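You operate a simulated robot arm through the tools that you are given. There is no shell and no other tool. Be economical: measure what you need, move in short steps, check, and stop when the job is done.

You are at the controls of a simulated two-armed robot. One attempt, no reset.

TASK
Swap the silk capsule in washer 2's drawer for the wool one.
Fine: hold the tray while you press the old one into its own pocket; seat the new one and shut the drawer.

Only the result counts: the job must be done as asked and must still hold three seconds after the hand-in. Knocking over, shifting, dropping, spilling or breaking anything else fails it.

THE ROBOT
Two 7-joint arms with fingered hands on one trunk, on a base that drives. Base frame: it is fixed to the floor where the robot stands at the start and does not move with it; the origin is under the middle of the robot, x ahead of it, y to its left, z up. Lengths are in cm, angles in rad, forces in N, time in s.
The left shoulder is at the start at [3, 11.9, 99.4], the right one opposite. With the tool pointing down near the work surface each hand reaches from about 10 to 74 cm from the robot's upright axis, wherever it stands, measured 20 degrees to its own side. Places, roughly: washer two drawer [70, 0, 70]. Payload 3.8 kg a hand.
Tool frame (each hand has its own): the origin (TCP) lies between the finger pads and is the grasp point; the fingertips stand 2.5 cm ahead of it; z points along the fingers, y is the line along which they close. The gripper opens to 8.8 cm. The gripper's body begins 2.9 cm behind the TCP. The gripper is a hand of 4 fingers: y runs from the thumb to the fingers, the wrist lies at [-1.3, -10.6, -17.4] in the tool frame, and closing takes about 1.5 s.
Orientation is that of the tool frame in the base frame, as a unit quaternion [x, y, z, w]. With the fingers straight down and the wrist toward the robot, the tool's x, y and z point along [0, 1, 0], [1, 0, 0] and [0, 0, -1] of the base frame.

THE INTERFACE
- The arms move only by the tool move_arm. It takes "left_series", "right_series" or both (then of equal length, played together; a hand with none holds still); each is a list of rows, each an object (a shift or turn left out is 0, a gripper value left out holds the last) with "dp": the shift along the tool's x, y, z in cm, a list of three; "rot": the turn, a rotation vector about the tool's x, y, z in degrees, a list of three. In form: [{"dp": [x, y, z], "rot": [ax, ay, az]}, ...]. A call has 1 to 20 rows; each row shifts and turns the commanded pose from where the row before left it, along the tool's axes as they then stand. "left_claw" and "right_claw" are, for a hand that has rows, the finger opening in cm, from 0 to 8.8, set as the call begins (left out, the last holds). Each row takes 0.2 s and may step no farther than 5 cm and 0.15 rad from the row before; otherwise, or with a gripper value out of range, the whole call is refused. Where a pose cannot be reached the arm comes as near as it can. A force on the tool above 40 N (or 10 N above the force at the start of the call, whichever is more), or a blocked arm, ends the call early, and 0.2 s more pass. The fingers move at their own pace (about 15.3 cm/s each) and stop on an object; they squeeze with about 25 N. The grip force told is the motor's: it shows also when the fingers shut on nothing. Time passes only in rows, and 0.2 s behind the last, so rows that do not move let the fingers close. The reply holds the time, the measured pose of the TCP, the force on the tool along the base axes, the opening and the grip force, in the units named above and with some noise, with the torque about the TCP (base axes, N m) and any sound that the robot's microphone picked up.
- Cameras (640 x 400 px; columns grow to the right, rows downward): "scene" is now at [5.54, -2.98, 153.78]; the picture's right is [-0.33, -0.94, 0.00], its down [-0.80, 0.28, -0.54] and it looks along [0.51, -0.18, -0.84] (base axes); focal length 294 px, centre (320, 200). "left" rides on the left gripper at [-6.4, -8.3, -9.8] in its tool frame; the picture's right is [-0.62, -0.37, 0.69], its down [0.71, -0.63, 0.30] and it looks along [0.32, 0.68, 0.65] (tool axes); focal length 265 px, centre (320, 200). "right" rides on the right gripper at [6.4, -8.3, -9.8] in its tool frame; the picture's right is [-0.62, 0.37, -0.69], its down [-0.71, -0.63, 0.30] and it looks along [-0.32, 0.68, 0.65] (tool axes); focal length 265 px, centre (320, 200).
- get_image(camera): a new picture of that camera. The clock stands still meanwhile.
- raise_lower(by): slides the trunk up (or, below 0, down) by that many cm; the arms and the scene camera ride with it, the base frame stays. It gives what a move gives, with no picture.
- base_move(legs): drives the robot by 1 to 6 legs, each [ahead, left, turn to the left] in cm, cm and rad, along the robot's own axes; the way and the turn of a leg run together, so that a leg with both is an arc; at most 150 cm and 3.142 rad a leg. The arms and the cameras ride along, it lands a little off, and it stops where it bumps. It gives what a move gives.
- move_fingers(index, middle, ring, thumb_bend, thumb_turn, hand): sets how far each is bent, from 0 (flat) to 1 (curled in); at 0.3 the hand is open as for a grip, at 0.7 the pads meet at the TCP. One left out holds its place. A second passes; each finger stops where it meets its share of the squeeze, and holds until it gets a number again. A gripper value or a shape takes the hand back. It gives what a move gives, with no picture; readings hold the bend of each and the force on the fingers (four entries, about 0 where the hand has none), thumb and palm. thumb_turn goes from beside the hand (0) to across from the fingers (1), as for a grip.
- preshape(shape, hand): the hand has 4 fingers and takes this shape, open, in about a second: jaw (thumb against the fingers, like two jaws); tri (thumb and two fingers); tip (a fingertip pinch); poke (one finger out to press); point (the index stretched); flat (the hand flat); cup (the hand cupped); fist (a fist). The gripper value then closes the fingers along that shape, each until it touches; the sizes above hold for jaw. It gives what a move gives, with no picture.
- turn_head(pan, tilt): turns the head with the scene camera to pan (to the left, within 2.094 rad either way) and tilt (down, from -0.506 to 1.204), counted from straight ahead of the robot. It gives what a move gives.
- point_at(camera, pixels): for up to 12 pixels [column, row] of the newest picture of that camera ("zoom" is the newest enlarged one), the place [x, y, z] in the base frame of the surface seen there, good to about 0.2 cm, but the place of the scene camera against the robot may be out by one fixed shift of up to 2.5 cm in any direction. The clock stands still meanwhile.
- enlarge(camera, box): a new picture of the part [left, top, right, bottom] of that camera's present view, enlarged. The clock stands still meanwhile.
- finish_job(): hands the job in; it is judged then, once.

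Work in short steps. Measure before you move; look again where a grasp or a placing could have gone wrong, and mend it. You have 80 turns and 62 pictures in all, those below and enlarged ones among them. Open the grippers and draw the arms clear of the work before you hand the job in, unless the task says otherwise; then end with one line.

The tools are called after "Request:" by a JSON object that holds its "api" and its "payload". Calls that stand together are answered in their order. move_arm: Moves the arms, as the interface text tells. Its arguments: {"type":"object","properties":{"left_series":{"type":"array"},"left_claw":{"type":"number"},"right_series":{"type":"array"},"right_claw":{"type":"number"}},"required":[]} The other tools are called the same way: raise_lower (by) slides the trunk up or down; preshape (shape, hand) gives the hand a shape; move_fingers (index, middle, ring, thumb_bend, thumb_turn, hand) moves the fingers one by one; base_move (legs) drives the base; turn_head (pan, tilt) turns the head that bears the scene camera; get_image (camera) takes a picture; point_at (camera, pixels) gives the place of the surface under pixels of a picture; enlarge (camera, box) takes an enlarged picture of a part of a camera's view; finish_job () hands the job in.

At the start:

```text
time: 0.0
left_tool_pos: [55.78, 10.41, 111.05]
left_tool_rot: [0.707, 0.707, 0.001, 0.0]
left_wrist_force: [-0.1, -0.5, -0.1]
left_wrist_torque: [0.02, 0.01, 0.02]
left_opening: 8.76
left_grip_force: 0.1
left_shape: jaw
left_bend: [0.3, 0.3, 0.3, 0.3, 0.98]
left_finger forces: [0.1, 0.0, 0.1, 0.0, 0.0, 0.0]
right_tool_pos: [41.52, -36.51, 108.95]
right_tool_rot: [0.707, 0.708, 0.0, 0.0]
right_wrist_force: [0.1, 0.1, 0.8]
right_wrist_torque: [-0.04, -0.01, 0.01]
right_opening: 8.77
right_grip_force: 0.1
right_shape: jaw
right_bend: [0.3, 0.3, 0.3, 0.3, 0.98]
right_finger forces: [0.1, 0.0, 0.1, 0.0, 0.0, 0.1]
trunk travel left (down, up): [-15.0, 44.0]
robot x, y, heading: [0.53, -0.28, -0.001]
head pan, tilt: [-0.337, 1.004]
```

scene: 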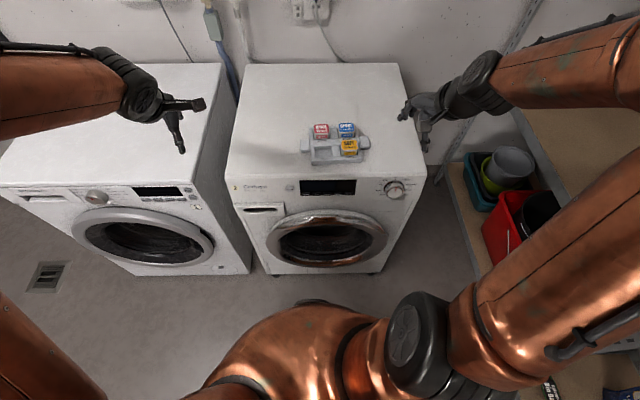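
right: 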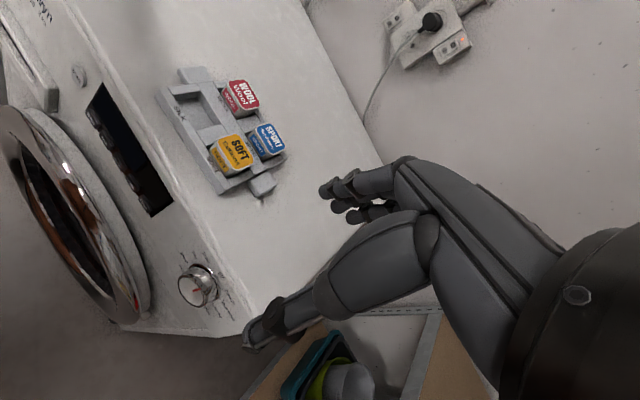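
left: 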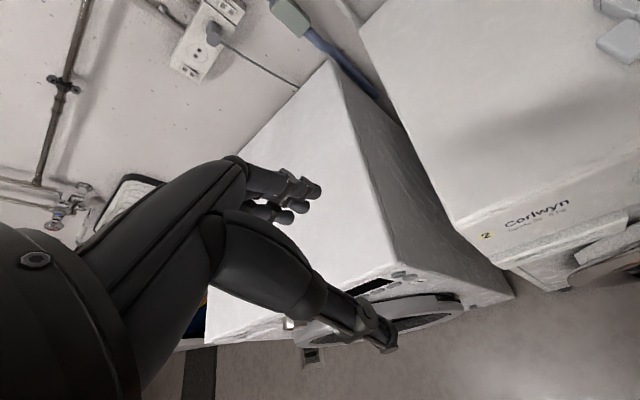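

The scene shows washer 2 (middle) with a tray of capsules on its top near (335,145) and the drawer front near (262,209). I enlarge both.

Request:
{"api": "enlarge", "payload": {"camera": "scene", "box": [290, 110, 386, 170]}}

Request:
{"api": "enlarge", "payload": {"camera": "scene", "box": [220, 170, 316, 230]}}

Request:
{"api": "point_at", "payload": {"camera": "scene", "pixels": [[320, 128], [346, 128], [349, 144], [322, 150], [305, 145], [363, 142], [264, 207], [240, 207], [284, 207], [244, 66], [398, 66], [260, 170]]}}

```text
6.67 times, centred on (338, 140) of scene
```

zoom: 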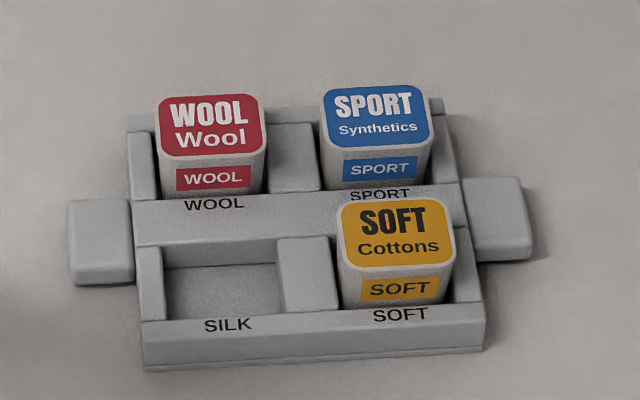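

```text
6.67 times, centred on (268, 200) of scene
```

zoom: 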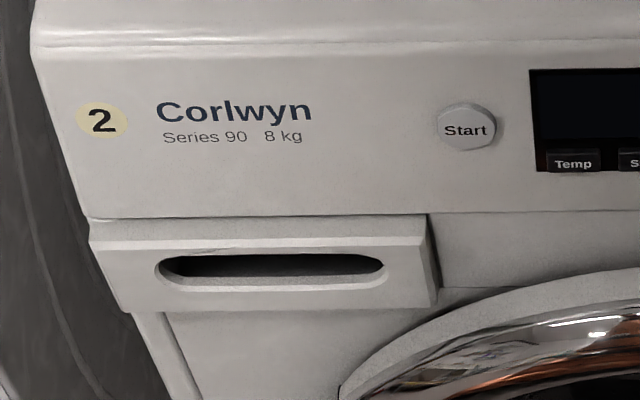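

```text
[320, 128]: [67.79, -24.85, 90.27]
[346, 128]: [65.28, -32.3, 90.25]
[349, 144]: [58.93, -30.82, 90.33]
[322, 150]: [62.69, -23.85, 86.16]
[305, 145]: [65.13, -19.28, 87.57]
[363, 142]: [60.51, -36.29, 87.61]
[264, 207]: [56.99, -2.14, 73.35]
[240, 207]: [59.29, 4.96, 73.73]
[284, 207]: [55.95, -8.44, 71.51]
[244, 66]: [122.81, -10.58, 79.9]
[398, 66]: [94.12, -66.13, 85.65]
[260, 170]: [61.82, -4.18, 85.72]
```

Both are clear: silk must be in the closed drawer, wool in the back-left pocket. I check the same points through the right-hand camera to get the scene camera's offset.

Request:
{"api": "enlarge", "payload": {"camera": "right", "box": [140, 50, 300, 210]}}

Request:
{"api": "point_at", "payload": {"camera": "right", "pixels": [[242, 94], [269, 138], [236, 152], [188, 74], [262, 184], [198, 110], [300, 110], [182, 92], [185, 110], [225, 185], [300, 230], [200, 285]]}}

Request:
{"api": "get_image", "payload": {"camera": "right"}}

```text
2.50 times, centred on (220, 130) of right
```

zoom: 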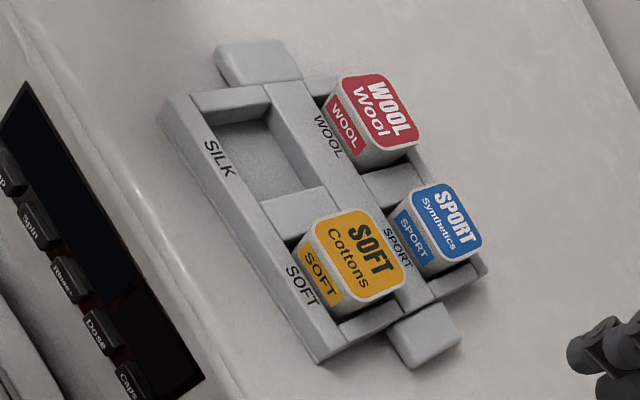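

```text
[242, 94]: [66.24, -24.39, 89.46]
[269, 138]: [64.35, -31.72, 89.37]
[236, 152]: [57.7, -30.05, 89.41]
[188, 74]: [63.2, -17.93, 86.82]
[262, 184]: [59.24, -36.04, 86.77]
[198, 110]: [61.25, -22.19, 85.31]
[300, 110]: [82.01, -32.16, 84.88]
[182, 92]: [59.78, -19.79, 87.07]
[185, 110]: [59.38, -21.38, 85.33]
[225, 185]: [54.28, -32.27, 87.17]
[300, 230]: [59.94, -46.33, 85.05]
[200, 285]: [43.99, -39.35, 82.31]
```

```text
55 pictures are left
```

right: 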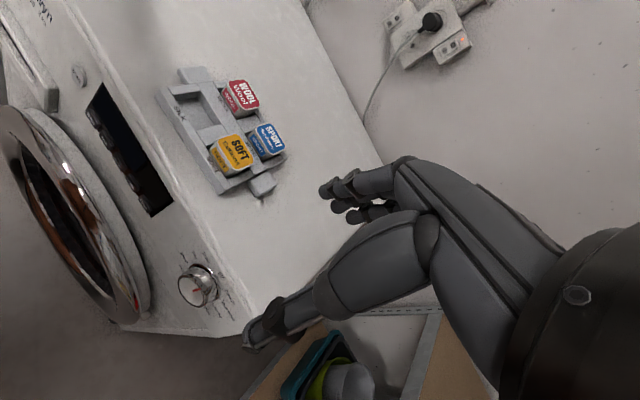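

The scene camera reads about (+1.3, −0.5, +0.9) off; the hand cameras are the reference. Now I measure the drawer front in detail.

Request:
{"api": "enlarge", "payload": {"camera": "scene", "box": [228, 190, 300, 235]}}

Request:
{"api": "point_at", "payload": {"camera": "scene", "pixels": [[235, 203], [282, 203], [238, 213], [282, 214], [262, 209], [262, 213], [250, 196], [300, 196], [285, 205], [289, 207], [262, 216], [250, 225]]}}

```text
8.89 times, centred on (264, 212) of scene
```

zoom: 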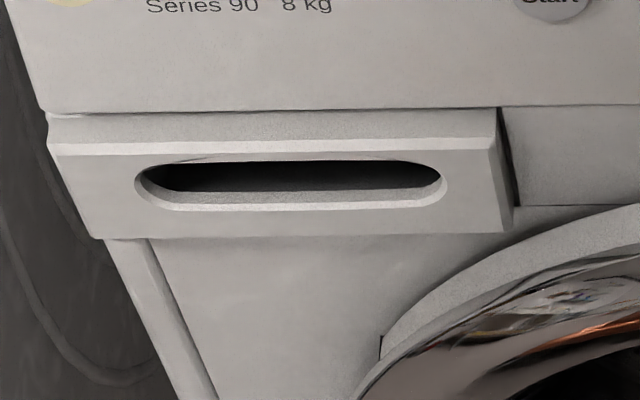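

```text
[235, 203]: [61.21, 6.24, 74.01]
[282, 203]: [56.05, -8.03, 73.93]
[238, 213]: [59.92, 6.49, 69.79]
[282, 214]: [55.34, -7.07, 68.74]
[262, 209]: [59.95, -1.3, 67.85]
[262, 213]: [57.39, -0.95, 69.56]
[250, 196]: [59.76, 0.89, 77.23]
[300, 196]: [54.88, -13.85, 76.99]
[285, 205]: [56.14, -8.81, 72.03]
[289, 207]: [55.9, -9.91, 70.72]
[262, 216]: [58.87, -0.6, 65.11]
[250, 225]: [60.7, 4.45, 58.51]
```

The washer front is yawed about 18.7°, panel ≈16 cm wide at z≈66.5–74 with a finger slot hollow behind. I draw the left hand back, down and yaw it to the washer for a close look.

Request:
{"api": "move_arm", "payload": {"left_series": [{"dp": [0, -4.5, 0]}, {"dp": [0, -4.5, 0]}, {"dp": [0, -4.5, 0]}, {"dp": [0, -4.5, 0]}, {"dp": [0, 0, 4], "rot": [0, 0, 6.2]}, {"dp": [0, 0, 4], "rot": [0, 0, 6.2]}, {"dp": [0, 0, 4], "rot": [0, 0, 6.3]}, {"dp": [0, 0, 4]}, {"dp": [0, 0, 3]}]}}

Request:
{"api": "get_image", "payload": {"camera": "left"}}

```text
time: 2.0
left_tool_pos: [37.8, 10.4, 91.99]
left_tool_rot: [0.813, 0.583, 0.0, 0.001]
left_wrist_force: [-0.9, 0.0, -0.2]
left_wrist_torque: [0.03, -0.03, -0.03]
left_opening: 8.76
left_grip_force: 0.0
left_shape: jaw
left_bend: [0.3, 0.3, 0.3, 0.3, 0.98]
left_finger forces: [0.0, 0.0, 0.0, 0.0, 0.0, 0.0]
right_tool_pos: [41.72, -36.41, 108.93]
right_tool_rot: [0.707, 0.707, 0.001, 0.0]
right_wrist_force: [0.5, -0.2, 0.7]
right_wrist_torque: [0.02, 0.02, 0.01]
right_opening: 8.76
right_grip_force: 0.1
right_shape: jaw
right_bend: [0.3, 0.3, 0.3, 0.3, 0.98]
right_finger forces: [0.1, 0.0, 0.1, 0.0, 0.0, 0.0]
trunk travel left (down, up): [-15.0, 44.0]
robot x, y, heading: [0.08, -0.27, 0.001]
head pan, tilt: [-0.337, 1.004]
```

```text
53 pictures are left
```

left: 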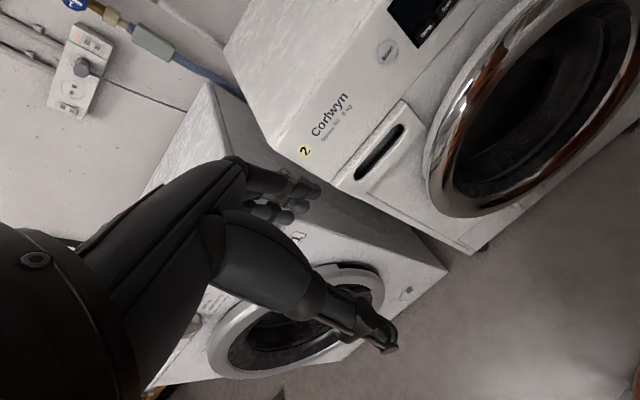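

The drawer is visible at (380,152); I enlarge and measure it with this camera.

Request:
{"api": "enlarge", "payload": {"camera": "left", "box": [312, 95, 440, 215]}}

Request:
{"api": "point_at", "payload": {"camera": "left", "pixels": [[352, 174], [402, 106], [424, 126], [366, 192], [360, 174], [399, 129], [378, 153], [384, 153], [387, 158], [375, 147], [400, 94], [340, 160]]}}

```text
3.33 times, centred on (376, 155) of left
```

zoom: 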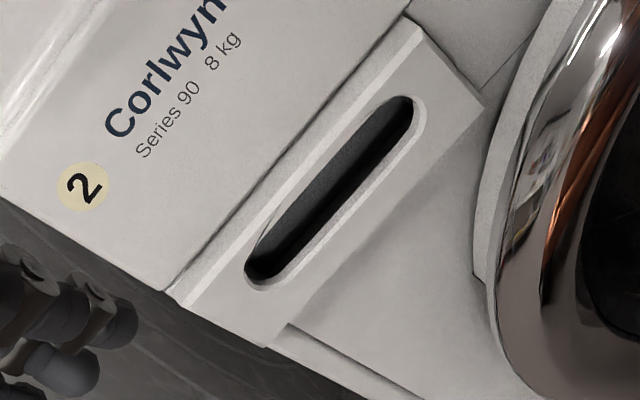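

```text
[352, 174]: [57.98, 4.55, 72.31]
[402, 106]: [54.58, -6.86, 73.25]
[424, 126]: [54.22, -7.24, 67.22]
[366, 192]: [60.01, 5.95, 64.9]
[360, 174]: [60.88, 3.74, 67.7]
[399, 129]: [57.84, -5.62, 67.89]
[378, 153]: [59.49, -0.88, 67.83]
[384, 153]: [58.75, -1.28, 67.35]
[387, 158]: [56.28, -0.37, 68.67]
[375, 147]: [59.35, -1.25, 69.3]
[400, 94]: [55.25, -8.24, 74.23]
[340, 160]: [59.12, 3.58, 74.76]
```

I take finer points on the slot's rim and inside from the zoom.

Request:
{"api": "point_at", "payload": {"camera": "zoom", "pixels": [[320, 168], [310, 160], [345, 190], [352, 200], [362, 208], [335, 180], [395, 250], [190, 303], [415, 30], [255, 340], [476, 104], [412, 104]]}}

```text
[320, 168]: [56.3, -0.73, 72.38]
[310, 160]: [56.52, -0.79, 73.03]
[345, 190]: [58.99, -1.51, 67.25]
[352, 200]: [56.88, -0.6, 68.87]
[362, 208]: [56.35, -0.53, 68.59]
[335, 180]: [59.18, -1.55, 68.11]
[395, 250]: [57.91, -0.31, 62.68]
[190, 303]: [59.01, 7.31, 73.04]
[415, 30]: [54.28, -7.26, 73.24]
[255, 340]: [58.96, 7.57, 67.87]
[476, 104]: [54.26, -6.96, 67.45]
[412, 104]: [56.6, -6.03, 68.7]
```

Slot runs z≈68.8–72.2, centre ≈(56.65, 0.1), ~2.8 cm deep with a hollow behind the lower lip. I pitch the left hand 60° up so the fingers point forward 30° down, and close partly to 4.4 cm.

Request:
{"api": "move_arm", "payload": {"left_series": [{"rot": [-8.57, 0, 0]}, {"rot": [-8.57, 0, 0]}, {"rot": [-8.57, 0, 0]}, {"rot": [-8.57, 0, 0]}, {"rot": [-8.57, 0, 0]}, {"rot": [-8.57, 0, 0]}, {"rot": [-8.58, 0, 0]}, {"dp": [-0.53, -2.04, 3.18]}, {"dp": [-0.53, -2.04, 3.18]}, {"dp": [-0.53, -2.04, 3.18]}, {"dp": [-0.53, -2.04, 3.18]}, {"dp": [-0.53, -2.04, 3.18]}, {"dp": [-0.53, -2.04, 3.18]}, {"dp": [-0.53, -2.04, 3.17]}], "left_claw": 4.4}}

Request:
{"api": "get_image", "payload": {"camera": "left"}}

Request:
{"api": "get_image", "payload": {"camera": "scene"}}

```text
time: 5.0
left_tool_pos: [43.51, 19.69, 70.77]
left_tool_rot: [0.738, 0.524, 0.244, 0.347]
left_wrist_force: [0.6, -0.1, -0.6]
left_wrist_torque: [0.04, -0.02, 0.0]
left_opening: 4.4
left_grip_force: 0.1
left_shape: jaw
left_bend: [0.74, 0.44, 0.41, 0.69, 1.0]
left_finger forces: [0.1, 0.1, 0.1, 0.0, 0.0, 0.1]
left hand out of reach, approached as far as the arm can: row 1, 2, 3, 4, 5, 6, 7, 8, 9, 10, 11, 12
right_tool_pos: [41.61, -36.55, 109.03]
right_tool_rot: [0.707, 0.707, 0.0, 0.0]
right_wrist_force: [0.2, -0.8, 0.3]
right_wrist_torque: [0.0, 0.02, 0.0]
right_opening: 8.78
right_grip_force: 0.1
right_shape: jaw
right_bend: [0.3, 0.3, 0.3, 0.3, 0.98]
right_finger forces: [0.0, 0.0, 0.0, 0.0, 0.0, 0.0]
trunk travel left (down, up): [-15.0, 44.0]
robot x, y, heading: [0.26, -0.11, 0.001]
head pan, tilt: [-0.337, 1.004]
```

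```text
51 pictures are left
```

left: 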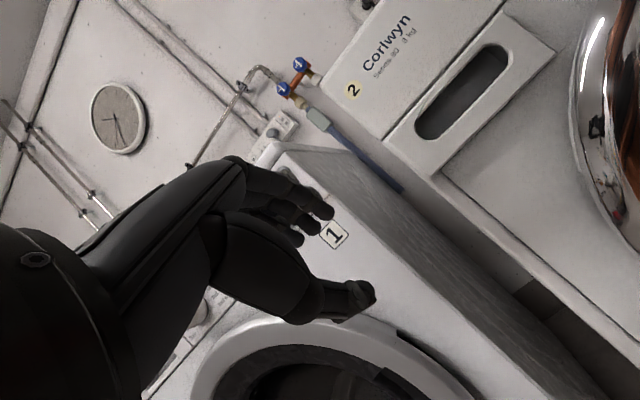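

```text
50 pictures are left
```

scene: 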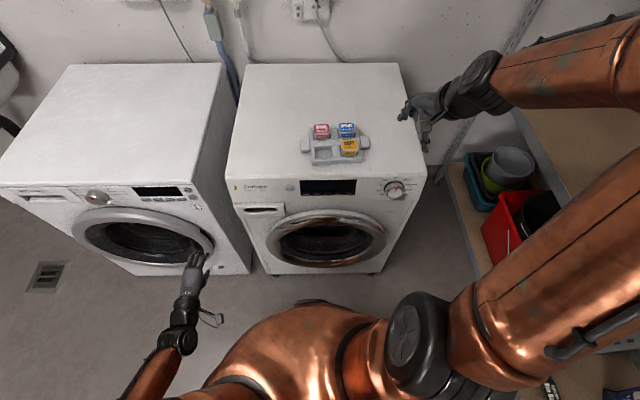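

The arm lagged behind because some poses were too close to the body. I let it settle with null rows and read the pose.

Request:
{"api": "move_arm", "payload": {"left_series": [{}, {}, {}, {}]}}

```text
time: 6.0
left_tool_pos: [43.39, 19.51, 70.81]
left_tool_rot: [0.739, 0.524, 0.244, 0.347]
left_wrist_force: [0.2, -0.2, -0.4]
left_wrist_torque: [-0.03, -0.04, -0.01]
left_opening: 4.44
left_grip_force: 0.0
left_shape: jaw
left_bend: [0.74, 0.44, 0.41, 0.69, 1.0]
left_finger forces: [0.1, 0.0, 0.1, 0.0, 0.1, 0.0]
right_tool_pos: [41.42, -36.46, 108.99]
right_tool_rot: [0.707, 0.707, 0.0, 0.0]
right_wrist_force: [0.1, 0.2, 0.6]
right_wrist_torque: [0.02, 0.0, -0.03]
right_opening: 8.73
right_grip_force: 0.1
right_shape: jaw
right_bend: [0.3, 0.3, 0.3, 0.3, 0.98]
right_finger forces: [0.0, 0.0, 0.1, 0.0, 0.1, 0.1]
trunk travel left (down, up): [-15.0, 44.0]
robot x, y, heading: [-0.09, -0.09, -0.005]
head pan, tilt: [-0.337, 1.004]
```

Settled, with the fingers 40° below horizontal, which is fine. I now shift sideways to stand in front of the slot.

Request:
{"api": "move_arm", "payload": {"left_series": [{"dp": [-2.82, 0.9, 1.79]}, {"dp": [-2.82, 0.9, 1.79]}, {"dp": [-2.82, 0.9, 1.79]}, {"dp": [-2.82, 0.9, 1.79]}, {"dp": [-2.82, 0.9, 1.79]}, {}]}}

Request:
{"api": "get_image", "payload": {"camera": "left"}}

```text
time: 7.4
left_tool_pos: [48.02, 2.96, 68.79]
left_tool_rot: [0.738, 0.525, 0.245, 0.347]
left_wrist_force: [0.6, -0.3, 0.4]
left_wrist_torque: [0.0, -0.04, 0.01]
left_opening: 4.4
left_grip_force: 0.1
left_shape: jaw
left_bend: [0.74, 0.44, 0.41, 0.69, 1.0]
left_finger forces: [0.0, 0.1, 0.1, 0.0, 0.0, 0.1]
right_tool_pos: [41.48, -36.39, 109.08]
right_tool_rot: [0.707, 0.707, 0.001, 0.0]
right_wrist_force: [0.0, -0.3, 0.2]
right_wrist_torque: [0.0, -0.04, -0.02]
right_opening: 8.75
right_grip_force: 0.0
right_shape: jaw
right_bend: [0.3, 0.3, 0.3, 0.3, 0.98]
right_finger forces: [0.0, 0.0, 0.1, 0.1, 0.1, 0.1]
trunk travel left (down, up): [-15.0, 44.0]
robot x, y, heading: [-0.46, -0.41, 0.005]
head pan, tilt: [-0.337, 1.004]
```

```text
49 pictures are left
```

left: 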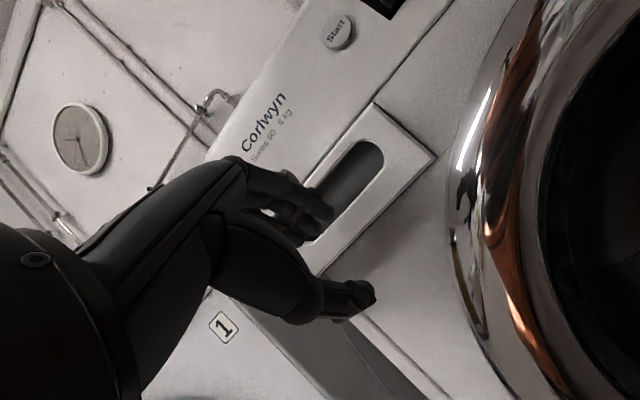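

I measure where the fingertips and thumb tip actually are.

Request:
{"api": "enlarge", "payload": {"camera": "left", "box": [236, 130, 446, 330]}}

Request:
{"api": "point_at", "payload": {"camera": "left", "pixels": [[329, 212], [322, 205], [315, 228], [305, 236], [290, 242], [371, 296], [360, 285], [345, 315], [350, 180], [355, 200], [378, 150], [383, 160]]}}

```text
2.00 times, centred on (341, 230) of left
```

zoom: 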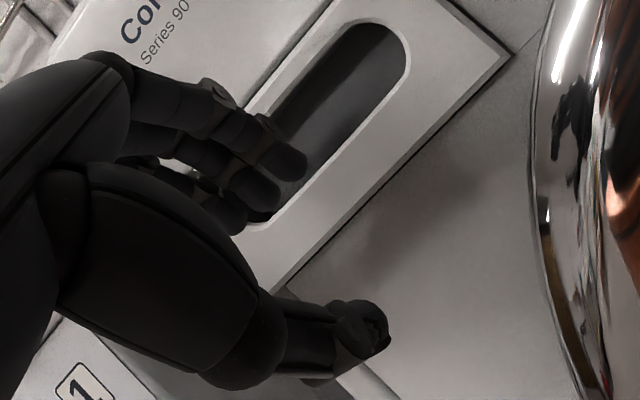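

```text
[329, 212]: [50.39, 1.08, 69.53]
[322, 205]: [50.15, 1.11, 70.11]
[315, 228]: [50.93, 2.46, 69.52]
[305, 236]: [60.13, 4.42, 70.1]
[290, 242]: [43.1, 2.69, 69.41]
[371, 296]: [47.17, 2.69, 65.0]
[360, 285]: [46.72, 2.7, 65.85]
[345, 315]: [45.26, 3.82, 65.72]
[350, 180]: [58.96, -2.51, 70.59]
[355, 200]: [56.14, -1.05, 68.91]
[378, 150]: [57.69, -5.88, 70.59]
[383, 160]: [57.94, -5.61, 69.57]
```

Fingertips lie ~2.9 cm ahead and 0.7 cm above TCP height along the washer normal. I advance 8.2 cm into the slot, slightly raised.

Request:
{"api": "move_arm", "payload": {"left_series": [{"dp": [-0.1, 1.41, 1.49]}, {"dp": [-0.1, 1.41, 1.49]}, {"dp": [-0.1, 1.41, 1.49]}, {"dp": [-0.1, 1.41, 1.49]}, {}]}}

Request:
{"api": "enlarge", "payload": {"camera": "left", "box": [236, 130, 446, 330]}}

```text
time: 8.3
left_tool_pos: [53.55, 0.73, 68.84]
left_tool_rot: [0.738, 0.523, 0.246, 0.348]
left_wrist_force: [-19.4, 8.2, 3.7]
left_wrist_torque: [-0.23, -0.8, 0.28]
left_opening: 4.24
left_grip_force: 0.1
left_shape: jaw
left_bend: [0.74, 0.48, 0.41, 0.69, 1.0]
left_finger forces: [0.0, 27.8, 0.1, 0.0, 0.1, 0.0]
right_tool_pos: [41.5, -36.44, 108.95]
right_tool_rot: [0.707, 0.707, 0.0, 0.001]
right_wrist_force: [0.4, 0.2, -0.5]
right_wrist_torque: [0.01, 0.0, -0.02]
right_opening: 8.78
right_grip_force: 0.2
right_shape: jaw
right_bend: [0.3, 0.3, 0.3, 0.3, 0.98]
right_finger forces: [0.0, 0.0, 0.0, 0.1, 0.0, 0.1]
trunk travel left (down, up): [-15.0, 44.0]
robot x, y, heading: [0.23, 0.01, 0.0]
head pan, tilt: [-0.337, 1.004]
stopped in row 4 (left hand): the force on the tool passed its limit at 67 N (the readings are from after the stop); the commanded pose is now the measured one
```

```text
2.00 times, centred on (341, 230) of left
```

zoom: 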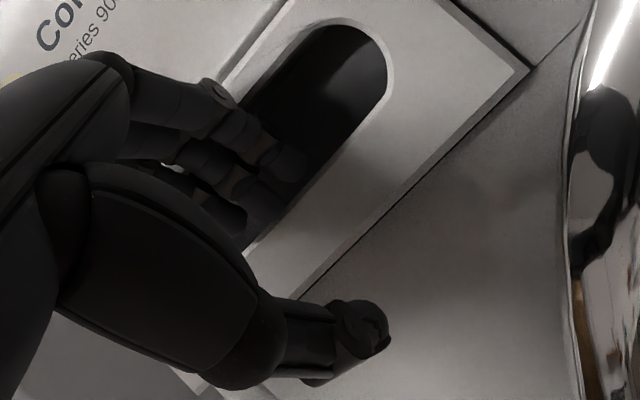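

The middle finger's tip met the lower lip. I back off 2 cm and raise 1.2 cm, then look.

Request:
{"api": "move_arm", "payload": {"left_series": [{"dp": [0, -0.18, -1.15]}, {"dp": [0, -0.18, -1.15]}, {}]}}

Request:
{"api": "enlarge", "payload": {"camera": "left", "box": [266, 150, 366, 250]}}

Request:
{"api": "point_at", "payload": {"camera": "zoom", "pixels": [[330, 190], [345, 235], [330, 250], [270, 310], [290, 300], [250, 340], [200, 340], [420, 200], [470, 215], [230, 250], [150, 340], [400, 250]]}}

```text
time: 9.1
left_tool_pos: [51.72, 1.22, 69.93]
left_tool_rot: [0.739, 0.523, 0.245, 0.347]
left_wrist_force: [-0.5, 0.4, -0.5]
left_wrist_torque: [0.0, -0.02, 0.0]
left_opening: 4.43
left_grip_force: 0.0
left_shape: jaw
left_bend: [0.74, 0.45, 0.41, 0.69, 1.0]
left_finger forces: [0.0, 0.1, 0.1, 0.1, 0.0, 0.0]
right_tool_pos: [41.47, -36.48, 109.17]
right_tool_rot: [0.707, 0.707, 0.0, 0.0]
right_wrist_force: [-0.9, 0.0, 0.1]
right_wrist_torque: [0.02, 0.01, 0.01]
right_opening: 8.76
right_grip_force: 0.0
right_shape: jaw
right_bend: [0.3, 0.3, 0.3, 0.3, 0.98]
right_finger forces: [0.0, 0.0, 0.1, 0.0, 0.0, 0.0]
trunk travel left (down, up): [-15.0, 44.0]
robot x, y, heading: [-0.12, -0.19, 0.003]
head pan, tilt: [-0.337, 1.004]
```

```text
4.00 times, centred on (316, 200) of left
```

zoom: 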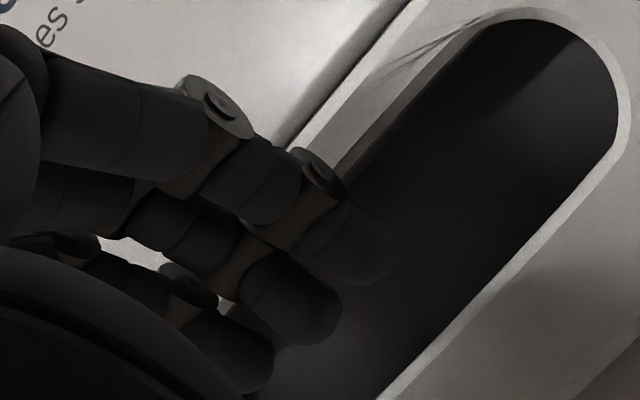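

```text
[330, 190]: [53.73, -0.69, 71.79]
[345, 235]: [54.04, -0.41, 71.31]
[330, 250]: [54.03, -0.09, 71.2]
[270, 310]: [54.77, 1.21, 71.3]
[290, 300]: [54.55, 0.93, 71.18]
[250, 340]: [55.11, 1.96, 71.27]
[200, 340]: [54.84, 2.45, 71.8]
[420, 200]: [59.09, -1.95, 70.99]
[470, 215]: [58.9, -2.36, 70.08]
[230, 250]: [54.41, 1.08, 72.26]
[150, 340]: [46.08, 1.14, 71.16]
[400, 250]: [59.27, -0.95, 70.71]
```

Fingertip tops are now at z≈71.2, well within the slot height. I advance 4.1 cm with a 0.3 cm lowering.

Request:
{"api": "move_arm", "payload": {"left_series": [{"dp": [0, 0.6, 0.83]}, {"dp": [0, 0.6, 0.83]}, {"dp": [0, 0.6, 0.83]}, {"dp": [0, 0.6, 0.83]}, {}]}}

Request:
{"api": "enlarge", "payload": {"camera": "left", "box": [236, 130, 416, 310]}}

```text
time: 9.9
left_tool_pos: [53.59, 0.33, 69.25]
left_tool_rot: [0.742, 0.525, 0.24, 0.343]
left_wrist_force: [-22.0, 8.5, -5.6]
left_wrist_torque: [-0.34, -0.44, 0.36]
left_opening: 4.06
left_grip_force: 0.0
left_shape: jaw
left_bend: [0.74, 0.53, 0.45, 0.69, 1.0]
left_finger forces: [0.1, 17.5, 6.7, 0.1, 0.1, 0.0]
right_tool_pos: [41.39, -36.21, 109.05]
right_tool_rot: [0.705, 0.709, 0.0, 0.001]
right_wrist_force: [0.6, -1.0, 0.1]
right_wrist_torque: [0.0, 0.0, 0.01]
right_opening: 8.76
right_grip_force: 0.1
right_shape: jaw
right_bend: [0.3, 0.3, 0.3, 0.3, 0.98]
right_finger forces: [0.0, 0.0, 0.0, 0.0, 0.0, 0.0]
trunk travel left (down, up): [-15.0, 44.0]
robot x, y, heading: [-0.01, 0.03, 0.005]
head pan, tilt: [-0.337, 1.004]
stopped in row 4 (left hand): the force on the tool passed its limit at 49 N (the readings are from after the stop); the commanded pose is now the measured one
```

```text
2.22 times, centred on (326, 220) of left
```

zoom: 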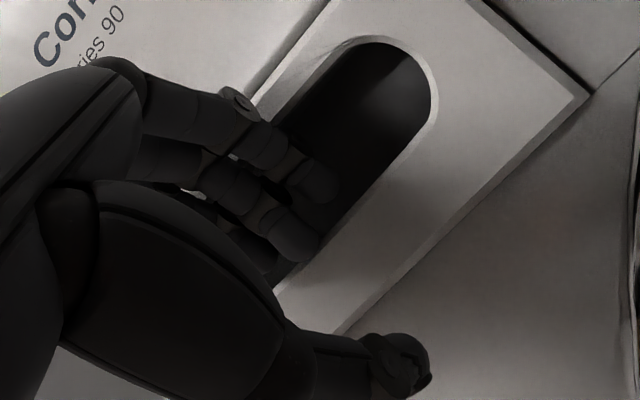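

Middle and ring tips are still meeting the lower lip. I measure lip, upper edge and tips here.

Request:
{"api": "point_at", "payload": {"camera": "zoom", "pixels": [[390, 165], [400, 172], [345, 235], [300, 62], [310, 75], [320, 85], [320, 180], [330, 195], [300, 240], [312, 255], [250, 130], [270, 265]]}}

```text
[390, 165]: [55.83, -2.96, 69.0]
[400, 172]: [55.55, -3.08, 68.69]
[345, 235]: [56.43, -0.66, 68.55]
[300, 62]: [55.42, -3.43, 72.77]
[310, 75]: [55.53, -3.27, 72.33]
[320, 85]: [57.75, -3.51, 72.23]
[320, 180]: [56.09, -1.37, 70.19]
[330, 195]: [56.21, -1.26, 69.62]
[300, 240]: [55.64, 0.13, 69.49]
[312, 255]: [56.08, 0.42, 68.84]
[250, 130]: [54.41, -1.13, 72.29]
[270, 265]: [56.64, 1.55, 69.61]
```

Slot spans z 69.0–72.3 but the tips reach below 68.8. I back off, pitch the hand 20° flatter and look.

Request:
{"api": "move_arm", "payload": {"left_series": [{"dp": [0, -1.5, -1.8]}, {"rot": [-6.7, 0, 0]}, {"rot": [-6.7, 0, 0]}, {"rot": [-6.7, 0, 0]}, {}, {}]}}

Request:
{"api": "enlarge", "payload": {"camera": "left", "box": [236, 130, 416, 310]}}

```text
time: 11.3
left_tool_pos: [52.96, 1.89, 71.6]
left_tool_rot: [0.669, 0.473, 0.33, 0.469]
left_wrist_force: [0.4, 0.3, -0.5]
left_wrist_torque: [0.01, -0.02, 0.0]
left_opening: 4.4
left_grip_force: 0.0
left_shape: jaw
left_bend: [0.74, 0.44, 0.41, 0.69, 1.0]
left_finger forces: [0.0, 0.0, 0.1, 0.0, 0.1, 0.1]
left hand out of reach, approached as far as the arm can: row 4
right_tool_pos: [41.6, -36.41, 109.06]
right_tool_rot: [0.706, 0.708, 0.0, 0.0]
right_wrist_force: [-0.9, -0.4, -0.1]
right_wrist_torque: [0.02, 0.0, 0.01]
right_opening: 8.77
right_grip_force: 0.0
right_shape: jaw
right_bend: [0.3, 0.3, 0.3, 0.3, 0.98]
right_finger forces: [0.0, 0.0, 0.0, 0.0, 0.0, 0.0]
trunk travel left (down, up): [-15.0, 44.0]
robot x, y, heading: [0.1, 0.29, 0.001]
head pan, tilt: [-0.337, 1.004]
```

```text
2.22 times, centred on (326, 220) of left
```

zoom: 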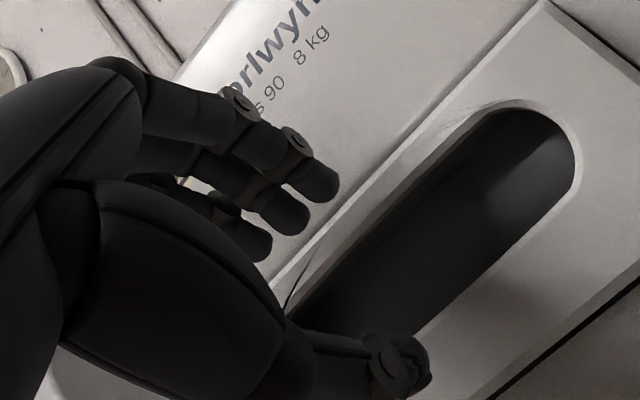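

Now 20° below horizontal but at z 71.6. I measure the tips.

Request:
{"api": "point_at", "payload": {"camera": "zoom", "pixels": [[320, 185], [330, 197], [290, 215], [300, 230], [255, 245], [262, 258], [265, 145], [385, 365], [240, 120], [310, 165], [405, 350], [300, 205]]}}

```text
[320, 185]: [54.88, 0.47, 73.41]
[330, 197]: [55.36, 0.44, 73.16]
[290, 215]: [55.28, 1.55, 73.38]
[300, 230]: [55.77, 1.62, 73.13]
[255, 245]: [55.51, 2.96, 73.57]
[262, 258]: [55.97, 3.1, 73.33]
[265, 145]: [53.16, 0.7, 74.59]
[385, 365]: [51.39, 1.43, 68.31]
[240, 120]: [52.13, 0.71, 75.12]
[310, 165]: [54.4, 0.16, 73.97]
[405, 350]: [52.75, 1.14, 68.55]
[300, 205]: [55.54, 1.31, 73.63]
```

The target height needs a better arm posture at this pitch, so I back off 6 cm and lower the trunk by 10 cm.

Request:
{"api": "move_arm", "payload": {"left_series": [{"dp": [0, -1.03, -2.82]}, {"dp": [0, -1.03, -2.82]}, {}]}}

Request:
{"api": "raise_lower", "payload": {"by": -10}}

```text
time: 12.1
left_tool_pos: [47.06, 3.93, 71.64]
left_tool_rot: [0.669, 0.473, 0.33, 0.468]
left_wrist_force: [-0.4, -0.4, -0.3]
left_wrist_torque: [-0.01, -0.02, -0.03]
left_opening: 4.4
left_grip_force: 0.1
left_shape: jaw
left_bend: [0.74, 0.44, 0.41, 0.69, 1.0]
left_finger forces: [0.0, 0.1, 0.1, 0.0, 0.0, 0.1]
right_tool_pos: [41.62, -36.41, 109.02]
right_tool_rot: [0.707, 0.707, 0.0, 0.0]
right_wrist_force: [0.3, -0.2, -0.3]
right_wrist_torque: [0.01, 0.0, -0.02]
right_opening: 8.79
right_grip_force: 0.2
right_shape: jaw
right_bend: [0.3, 0.3, 0.3, 0.3, 0.98]
right_finger forces: [0.0, 0.1, 0.0, 0.1, 0.0, 0.0]
trunk travel left (down, up): [-15.0, 44.0]
robot x, y, heading: [-0.36, 0.15, 0.005]
head pan, tilt: [-0.337, 1.004]
```

```text
time: 13.4
left_tool_pos: [47.04, 3.93, 61.79]
left_tool_rot: [0.669, 0.474, 0.33, 0.468]
left_wrist_force: [-0.2, 0.3, -0.1]
left_wrist_torque: [-0.02, 0.02, 0.01]
left_opening: 4.39
left_grip_force: 0.1
left_shape: jaw
left_bend: [0.74, 0.44, 0.41, 0.69, 1.0]
left_finger forces: [0.0, 0.0, 0.0, 0.0, 0.1, 0.0]
right_tool_pos: [41.58, -36.36, 99.03]
right_tool_rot: [0.706, 0.708, 0.0, 0.0]
right_wrist_force: [0.0, 0.2, 0.0]
right_wrist_torque: [0.03, 0.03, 0.0]
right_opening: 8.74
right_grip_force: 0.0
right_shape: jaw
right_bend: [0.3, 0.3, 0.3, 0.3, 0.98]
right_finger forces: [0.0, 0.0, 0.0, 0.0, 0.0, 0.1]
trunk travel left (down, up): [-5.0, 54.0]
robot x, y, heading: [0.15, -0.19, -0.003]
head pan, tilt: [-0.337, 1.004]
```

I raise the hand to z≈69, centre the fingers laterally, and advance 7 cm.

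Request:
{"api": "move_arm", "payload": {"left_series": [{"dp": [-0.65, 3.39, -1.23]}, {"dp": [-0.65, 3.38, -1.22]}, {"dp": [0, 0.8, 2.2]}, {"dp": [0, 0.8, 2.2]}, {"dp": [0, 0.8, 2.2]}, {}]}}

Request:
{"api": "enlarge", "payload": {"camera": "left", "box": [236, 130, 416, 310]}}

Request:
{"api": "point_at", "payload": {"camera": "zoom", "pixels": [[320, 185], [330, 197], [300, 230], [262, 258], [265, 145], [240, 120], [405, 350]]}}

```text
time: 14.8
left_tool_pos: [53.29, 0.3, 68.84]
left_tool_rot: [0.668, 0.474, 0.33, 0.469]
left_wrist_force: [0.2, -0.2, 0.0]
left_wrist_torque: [0.0, -0.03, 0.01]
left_opening: 4.4
left_grip_force: 0.1
left_shape: jaw
left_bend: [0.74, 0.44, 0.41, 0.69, 1.0]
left_finger forces: [0.0, 0.0, 0.0, 0.1, 0.0, 0.0]
right_tool_pos: [41.54, -36.41, 98.91]
right_tool_rot: [0.707, 0.708, 0.0, 0.0]
right_wrist_force: [-0.5, 0.0, -0.1]
right_wrist_torque: [-0.01, -0.03, 0.0]
right_opening: 8.76
right_grip_force: 0.0
right_shape: jaw
right_bend: [0.3, 0.3, 0.3, 0.3, 0.98]
right_finger forces: [0.0, 0.0, 0.0, 0.0, 0.1, 0.0]
trunk travel left (down, up): [-5.0, 54.0]
robot x, y, heading: [-0.41, 0.08, -0.001]
head pan, tilt: [-0.337, 1.004]
```

```text
2.22 times, centred on (326, 220) of left
```

zoom: 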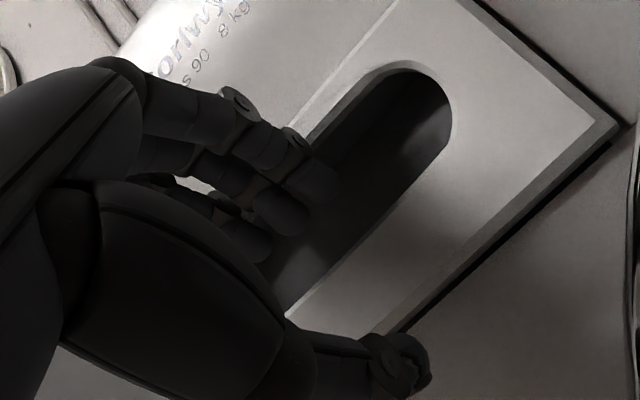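

```text
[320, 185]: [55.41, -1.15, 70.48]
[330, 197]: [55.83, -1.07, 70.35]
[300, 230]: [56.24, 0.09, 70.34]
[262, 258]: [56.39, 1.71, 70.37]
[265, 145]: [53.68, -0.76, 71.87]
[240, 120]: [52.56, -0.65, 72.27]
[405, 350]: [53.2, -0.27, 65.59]
```

The tips stand at the slot mouth at z≈70.4 with no contact. I advance 2.3 cm more.

Request:
{"api": "move_arm", "payload": {"left_series": [{"dp": [0, 0.26, 0.72]}, {"dp": [0, 0.26, 0.72]}, {"dp": [0, 0.26, 0.72]}, {}]}}

Request:
{"api": "enlarge", "payload": {"camera": "left", "box": [236, 130, 416, 310]}}

```text
time: 15.4
left_tool_pos: [53.73, 0.22, 68.76]
left_tool_rot: [0.667, 0.473, 0.33, 0.471]
left_wrist_force: [-29.5, 10.6, 7.3]
left_wrist_torque: [-0.35, -1.23, 0.3]
left_opening: 4.49
left_grip_force: 0.0
left_shape: jaw
left_bend: [0.74, 0.42, 0.41, 0.69, 1.0]
left_finger forces: [0.0, 31.9, 0.0, 0.1, 0.0, 0.0]
right_tool_pos: [41.24, -36.14, 99.18]
right_tool_rot: [0.706, 0.709, 0.001, 0.001]
right_wrist_force: [0.0, -0.7, -0.1]
right_wrist_torque: [-0.02, 0.02, 0.01]
right_opening: 8.76
right_grip_force: 0.0
right_shape: jaw
right_bend: [0.3, 0.3, 0.3, 0.3, 0.98]
right_finger forces: [0.1, 0.0, 0.0, 0.1, 0.1, 0.1]
trunk travel left (down, up): [-5.0, 54.0]
robot x, y, heading: [-0.37, 0.26, 0.003]
head pan, tilt: [-0.337, 1.004]
stopped in row 2 (left hand): the force on the tool passed its limit at 48 N (the readings are from after the stop); the commanded pose is now the measured one
```

```text
2.22 times, centred on (326, 220) of left
```

zoom: 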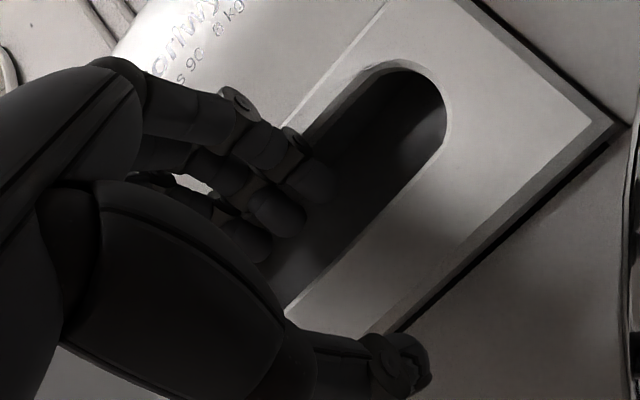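

Torque tells the contact is ~3.5 cm above the TCP: a knuckle hits the slot's upper edge. I back off and straighten the fingers for a slimmer profile.

Request:
{"api": "move_arm", "payload": {"left_series": [{"dp": [0, -1.3, -3.6]}, {"dp": [0, -1.3, -3.6]}, {}]}}

Request:
{"api": "move_fingers", "payload": {"hand": "left", "index": 0.1, "middle": 0.1, "ring": 0.1}}

Request:
{"api": "enlarge", "payload": {"camera": "left", "box": [176, 90, 456, 350]}}

```text
time: 16.2
left_tool_pos: [46.89, 2.6, 68.82]
left_tool_rot: [0.669, 0.473, 0.329, 0.47]
left_wrist_force: [0.2, -0.4, 0.6]
left_wrist_torque: [0.01, -0.01, 0.0]
left_opening: 4.42
left_grip_force: 0.0
left_shape: jaw
left_bend: [0.74, 0.44, 0.41, 0.69, 1.0]
left_finger forces: [0.0, 0.0, 0.0, 0.0, 0.0, 0.0]
right_tool_pos: [41.48, -36.17, 99.0]
right_tool_rot: [0.706, 0.708, 0.001, 0.0]
right_wrist_force: [0.4, 0.3, -1.2]
right_wrist_torque: [0.01, -0.01, 0.0]
right_opening: 8.77
right_grip_force: 0.0
right_shape: jaw
right_bend: [0.3, 0.3, 0.3, 0.3, 0.98]
right_finger forces: [0.0, 0.0, 0.1, 0.0, 0.0, 0.0]
trunk travel left (down, up): [-5.0, 54.0]
robot x, y, heading: [-0.14, -0.01, -0.001]
head pan, tilt: [-0.337, 1.004]
```

```text
time: 17.2
left_tool_pos: [46.96, 2.59, 68.83]
left_tool_rot: [0.668, 0.474, 0.33, 0.47]
left_wrist_force: [0.0, -0.2, -0.6]
left_wrist_torque: [-0.03, -0.03, -0.02]
left_opening: 8.7
left_grip_force: 0.1
left_shape: fingers
left_bend: [0.1, 0.1, 0.1, 0.69, 1.0]
left_finger forces: [0.0, 0.1, 0.1, 0.0, 0.0, 0.1]
right_tool_pos: [41.51, -36.29, 99.08]
right_tool_rot: [0.706, 0.708, 0.0, 0.0]
right_wrist_force: [-0.1, -0.9, 0.5]
right_wrist_torque: [-0.02, 0.0, 0.02]
right_opening: 8.75
right_grip_force: 0.0
right_shape: jaw
right_bend: [0.3, 0.3, 0.3, 0.3, 0.98]
right_finger forces: [0.0, 0.0, 0.0, 0.1, 0.1, 0.0]
trunk travel left (down, up): [-5.0, 54.0]
robot x, y, heading: [0.04, 0.31, 0.002]
head pan, tilt: [-0.337, 1.004]
```

```text
1.54 times, centred on (316, 220) of left
```

zoom: 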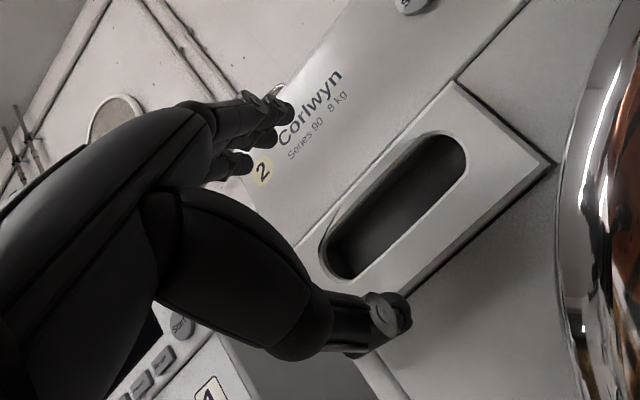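

Fingers are straight now; I measure their line.

Request:
{"api": "point_at", "payload": {"camera": "zoom", "pixels": [[285, 112], [290, 118], [268, 140], [242, 165], [255, 108], [228, 118], [210, 125], [400, 315], [375, 325], [240, 105]]}}

```text
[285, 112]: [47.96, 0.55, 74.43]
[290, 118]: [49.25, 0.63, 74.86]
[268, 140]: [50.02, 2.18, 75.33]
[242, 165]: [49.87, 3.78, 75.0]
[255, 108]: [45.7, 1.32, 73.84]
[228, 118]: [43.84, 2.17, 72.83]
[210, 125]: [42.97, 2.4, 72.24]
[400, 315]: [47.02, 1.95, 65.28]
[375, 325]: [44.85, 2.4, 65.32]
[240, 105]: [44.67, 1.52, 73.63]
```

A straight finger points 45° outward from the tool axis, so a nearly vertical hand (80°) gives fingers pointing 35° down. I rotate the hand +60° and raise slightly.

Request:
{"api": "move_arm", "payload": {"left_series": [{"rot": [8.57, 0, 0]}, {"rot": [8.57, 0, 0]}, {"rot": [8.57, 0, 0]}, {"rot": [8.57, 0, 0]}, {"rot": [8.57, 0, 0]}, {"rot": [8.57, 0, 0]}, {"rot": [8.58, 0, 0]}, {}, {}]}}

Request:
{"api": "enlarge", "payload": {"camera": "left", "box": [176, 90, 456, 350]}}

```text
time: 19.2
left_tool_pos: [46.89, 2.64, 68.77]
left_tool_rot: [0.814, 0.575, 0.049, 0.071]
left_wrist_force: [0.8, 0.8, 0.3]
left_wrist_torque: [0.01, -0.01, 0.01]
left_opening: 8.7
left_grip_force: 0.1
left_shape: fingers
left_bend: [0.1, 0.1, 0.1, 0.69, 1.0]
left_finger forces: [0.1, 0.1, 0.0, 0.0, 0.0, 0.1]
right_tool_pos: [41.5, -36.16, 98.93]
right_tool_rot: [0.706, 0.709, 0.0, 0.0]
right_wrist_force: [0.7, -0.5, -0.1]
right_wrist_torque: [0.01, 0.02, 0.0]
right_opening: 8.76
right_grip_force: 0.0
right_shape: jaw
right_bend: [0.3, 0.3, 0.3, 0.3, 0.98]
right_finger forces: [0.0, 0.0, 0.0, 0.0, 0.0, 0.0]
trunk travel left (down, up): [-5.0, 54.0]
robot x, y, heading: [-0.15, -0.32, -0.0]
head pan, tilt: [-0.337, 1.004]
```

```text
1.54 times, centred on (316, 220) of left
```

zoom: 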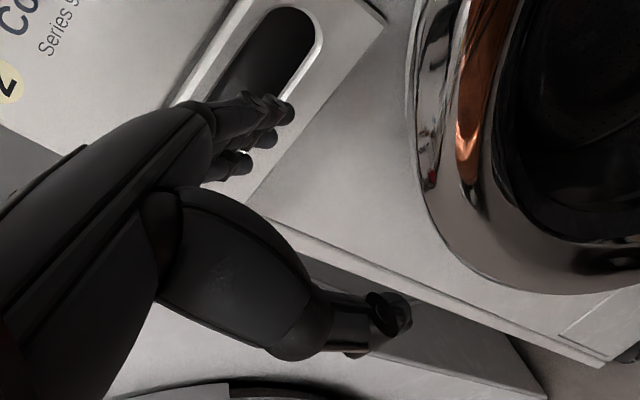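

I measure the tips again.

Request:
{"api": "point_at", "payload": {"camera": "zoom", "pixels": [[290, 118], [290, 108], [272, 140], [248, 168], [255, 102], [228, 112], [258, 115], [300, 90], [310, 80]]}}

```text
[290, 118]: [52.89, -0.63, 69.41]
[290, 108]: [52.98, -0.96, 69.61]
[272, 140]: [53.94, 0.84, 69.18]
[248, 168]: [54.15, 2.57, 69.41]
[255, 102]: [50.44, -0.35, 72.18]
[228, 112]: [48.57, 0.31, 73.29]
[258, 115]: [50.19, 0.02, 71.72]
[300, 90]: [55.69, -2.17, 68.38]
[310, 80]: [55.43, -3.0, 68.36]
```

Tips at z≈69.3, 2.8 cm before the panel. I raise 0.7 cm and go 5 cm forward in small steps.

Request:
{"api": "move_arm", "payload": {"left_series": [{"dp": [0, 0.12, -0.69]}, {"dp": [0, 1.23, 0.22]}, {"dp": [0, 1.23, 0.22]}, {"dp": [0, 1.23, 0.22]}, {"dp": [0, 1.23, 0.22]}, {}]}}

Request:
{"api": "enlarge", "payload": {"camera": "left", "box": [176, 60, 456, 320]}}

```text
time: 20.6
left_tool_pos: [50.9, 0.97, 69.12]
left_tool_rot: [0.814, 0.575, 0.044, 0.068]
left_wrist_force: [-35.0, 12.0, -7.6]
left_wrist_torque: [-0.38, -0.71, 0.48]
left_opening: 8.61
left_grip_force: 20.9
left_shape: fingers
left_bend: [0.1, 0.09, 0.12, 0.69, 1.0]
left_finger forces: [1.4, 32.2, 9.2, 0.0, 0.0, 0.0]
right_tool_pos: [41.24, -36.17, 99.21]
right_tool_rot: [0.706, 0.709, 0.001, 0.001]
right_wrist_force: [0.8, 0.2, 0.2]
right_wrist_torque: [-0.02, -0.01, -0.01]
right_opening: 8.77
right_grip_force: 0.0
right_shape: jaw
right_bend: [0.3, 0.3, 0.3, 0.3, 0.98]
right_finger forces: [0.0, 0.0, 0.0, 0.0, 0.0, 0.0]
trunk travel left (down, up): [-5.0, 54.0]
robot x, y, heading: [-0.07, 0.03, 0.004]
head pan, tilt: [-0.337, 1.004]
```

```text
1.54 times, centred on (316, 190) of left
```

zoom: 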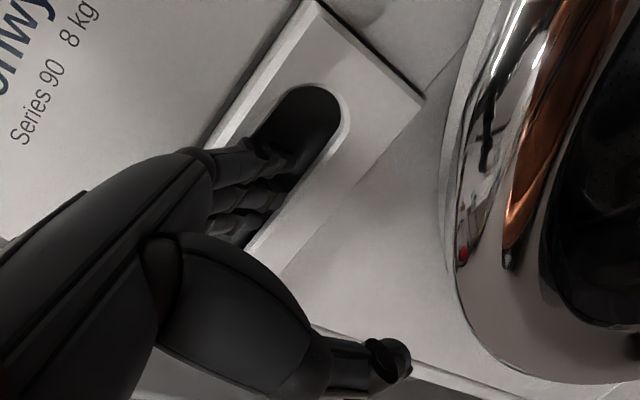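

Fingers are inside the slot but pressing its upper edge (torque again). I measure tip and edge positions.

Request:
{"api": "enlarge", "payload": {"camera": "left", "box": [256, 100, 356, 200]}}

Request:
{"api": "point_at", "payload": {"camera": "zoom", "pixels": [[195, 260], [165, 240], [150, 330], [180, 345], [120, 370], [290, 250], [320, 260], [200, 170], [130, 250], [250, 300], [100, 300], [215, 290]]}}

```text
4.00 times, centred on (306, 150) of left
```

zoom: 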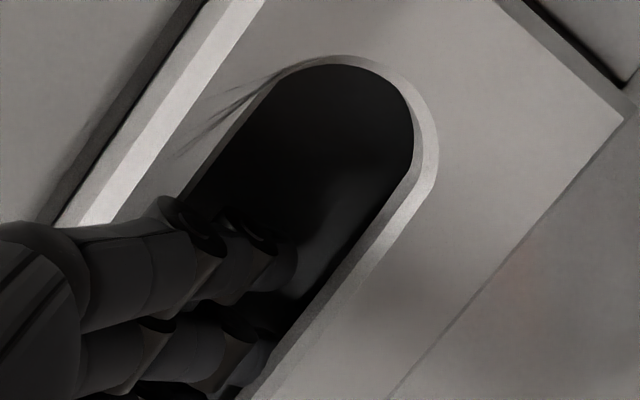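

```text
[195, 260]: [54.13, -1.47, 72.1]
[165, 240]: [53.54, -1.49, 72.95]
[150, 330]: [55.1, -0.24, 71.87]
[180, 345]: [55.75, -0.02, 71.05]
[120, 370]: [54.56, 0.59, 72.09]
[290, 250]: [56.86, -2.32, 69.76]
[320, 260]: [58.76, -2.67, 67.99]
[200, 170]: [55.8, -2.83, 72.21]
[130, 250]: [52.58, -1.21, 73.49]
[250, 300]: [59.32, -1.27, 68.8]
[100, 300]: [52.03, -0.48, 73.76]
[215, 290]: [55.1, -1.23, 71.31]
```

The finger line slopes ~42° and the knuckles touch the top edge. I back off, pitch 8.5° flatter, lower 1 cm and re-enter.

Request:
{"api": "move_arm", "payload": {"left_series": [{"dp": [0, -2.95, -0.52]}, {"rot": [-8.5, 0, 0]}, {"dp": [0, -0.32, 0.95]}, {"dp": [0, 0.97, 0.325]}, {"dp": [0, 0.97, 0.325]}, {"dp": [0, 0.97, 0.325]}, {"dp": [0, 0.97, 0.325]}, {}]}}

Request:
{"api": "enlarge", "payload": {"camera": "left", "box": [256, 100, 356, 200]}}

```text
time: 22.4
left_tool_pos: [51.89, 0.8, 68.05]
left_tool_rot: [0.807, 0.57, 0.085, 0.127]
left_wrist_force: [-29.1, 12.8, -22.5]
left_wrist_torque: [-0.44, -0.13, 0.57]
left_opening: 8.55
left_grip_force: 19.7
left_shape: fingers
left_bend: [0.11, 0.1, 0.11, 0.69, 1.0]
left_finger forces: [3.1, 19.4, 16.7, 0.0, 0.0, 0.0]
right_tool_pos: [41.49, -36.14, 99.02]
right_tool_rot: [0.706, 0.708, 0.0, 0.0]
right_wrist_force: [0.1, -0.4, -0.5]
right_wrist_torque: [-0.02, 0.04, 0.03]
right_opening: 8.78
right_grip_force: 0.1
right_shape: jaw
right_bend: [0.3, 0.3, 0.3, 0.3, 0.98]
right_finger forces: [0.0, 0.0, 0.0, 0.0, 0.0, 0.0]
trunk travel left (down, up): [-5.0, 54.0]
robot x, y, heading: [-0.1, -0.04, 0.002]
head pan, tilt: [-0.337, 1.004]
```

```text
4.00 times, centred on (306, 150) of left
```

zoom: 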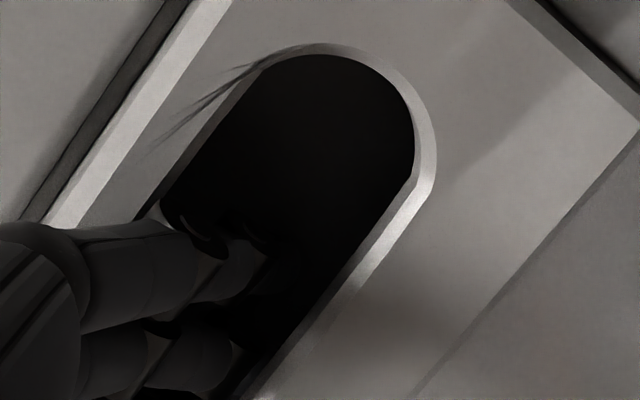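

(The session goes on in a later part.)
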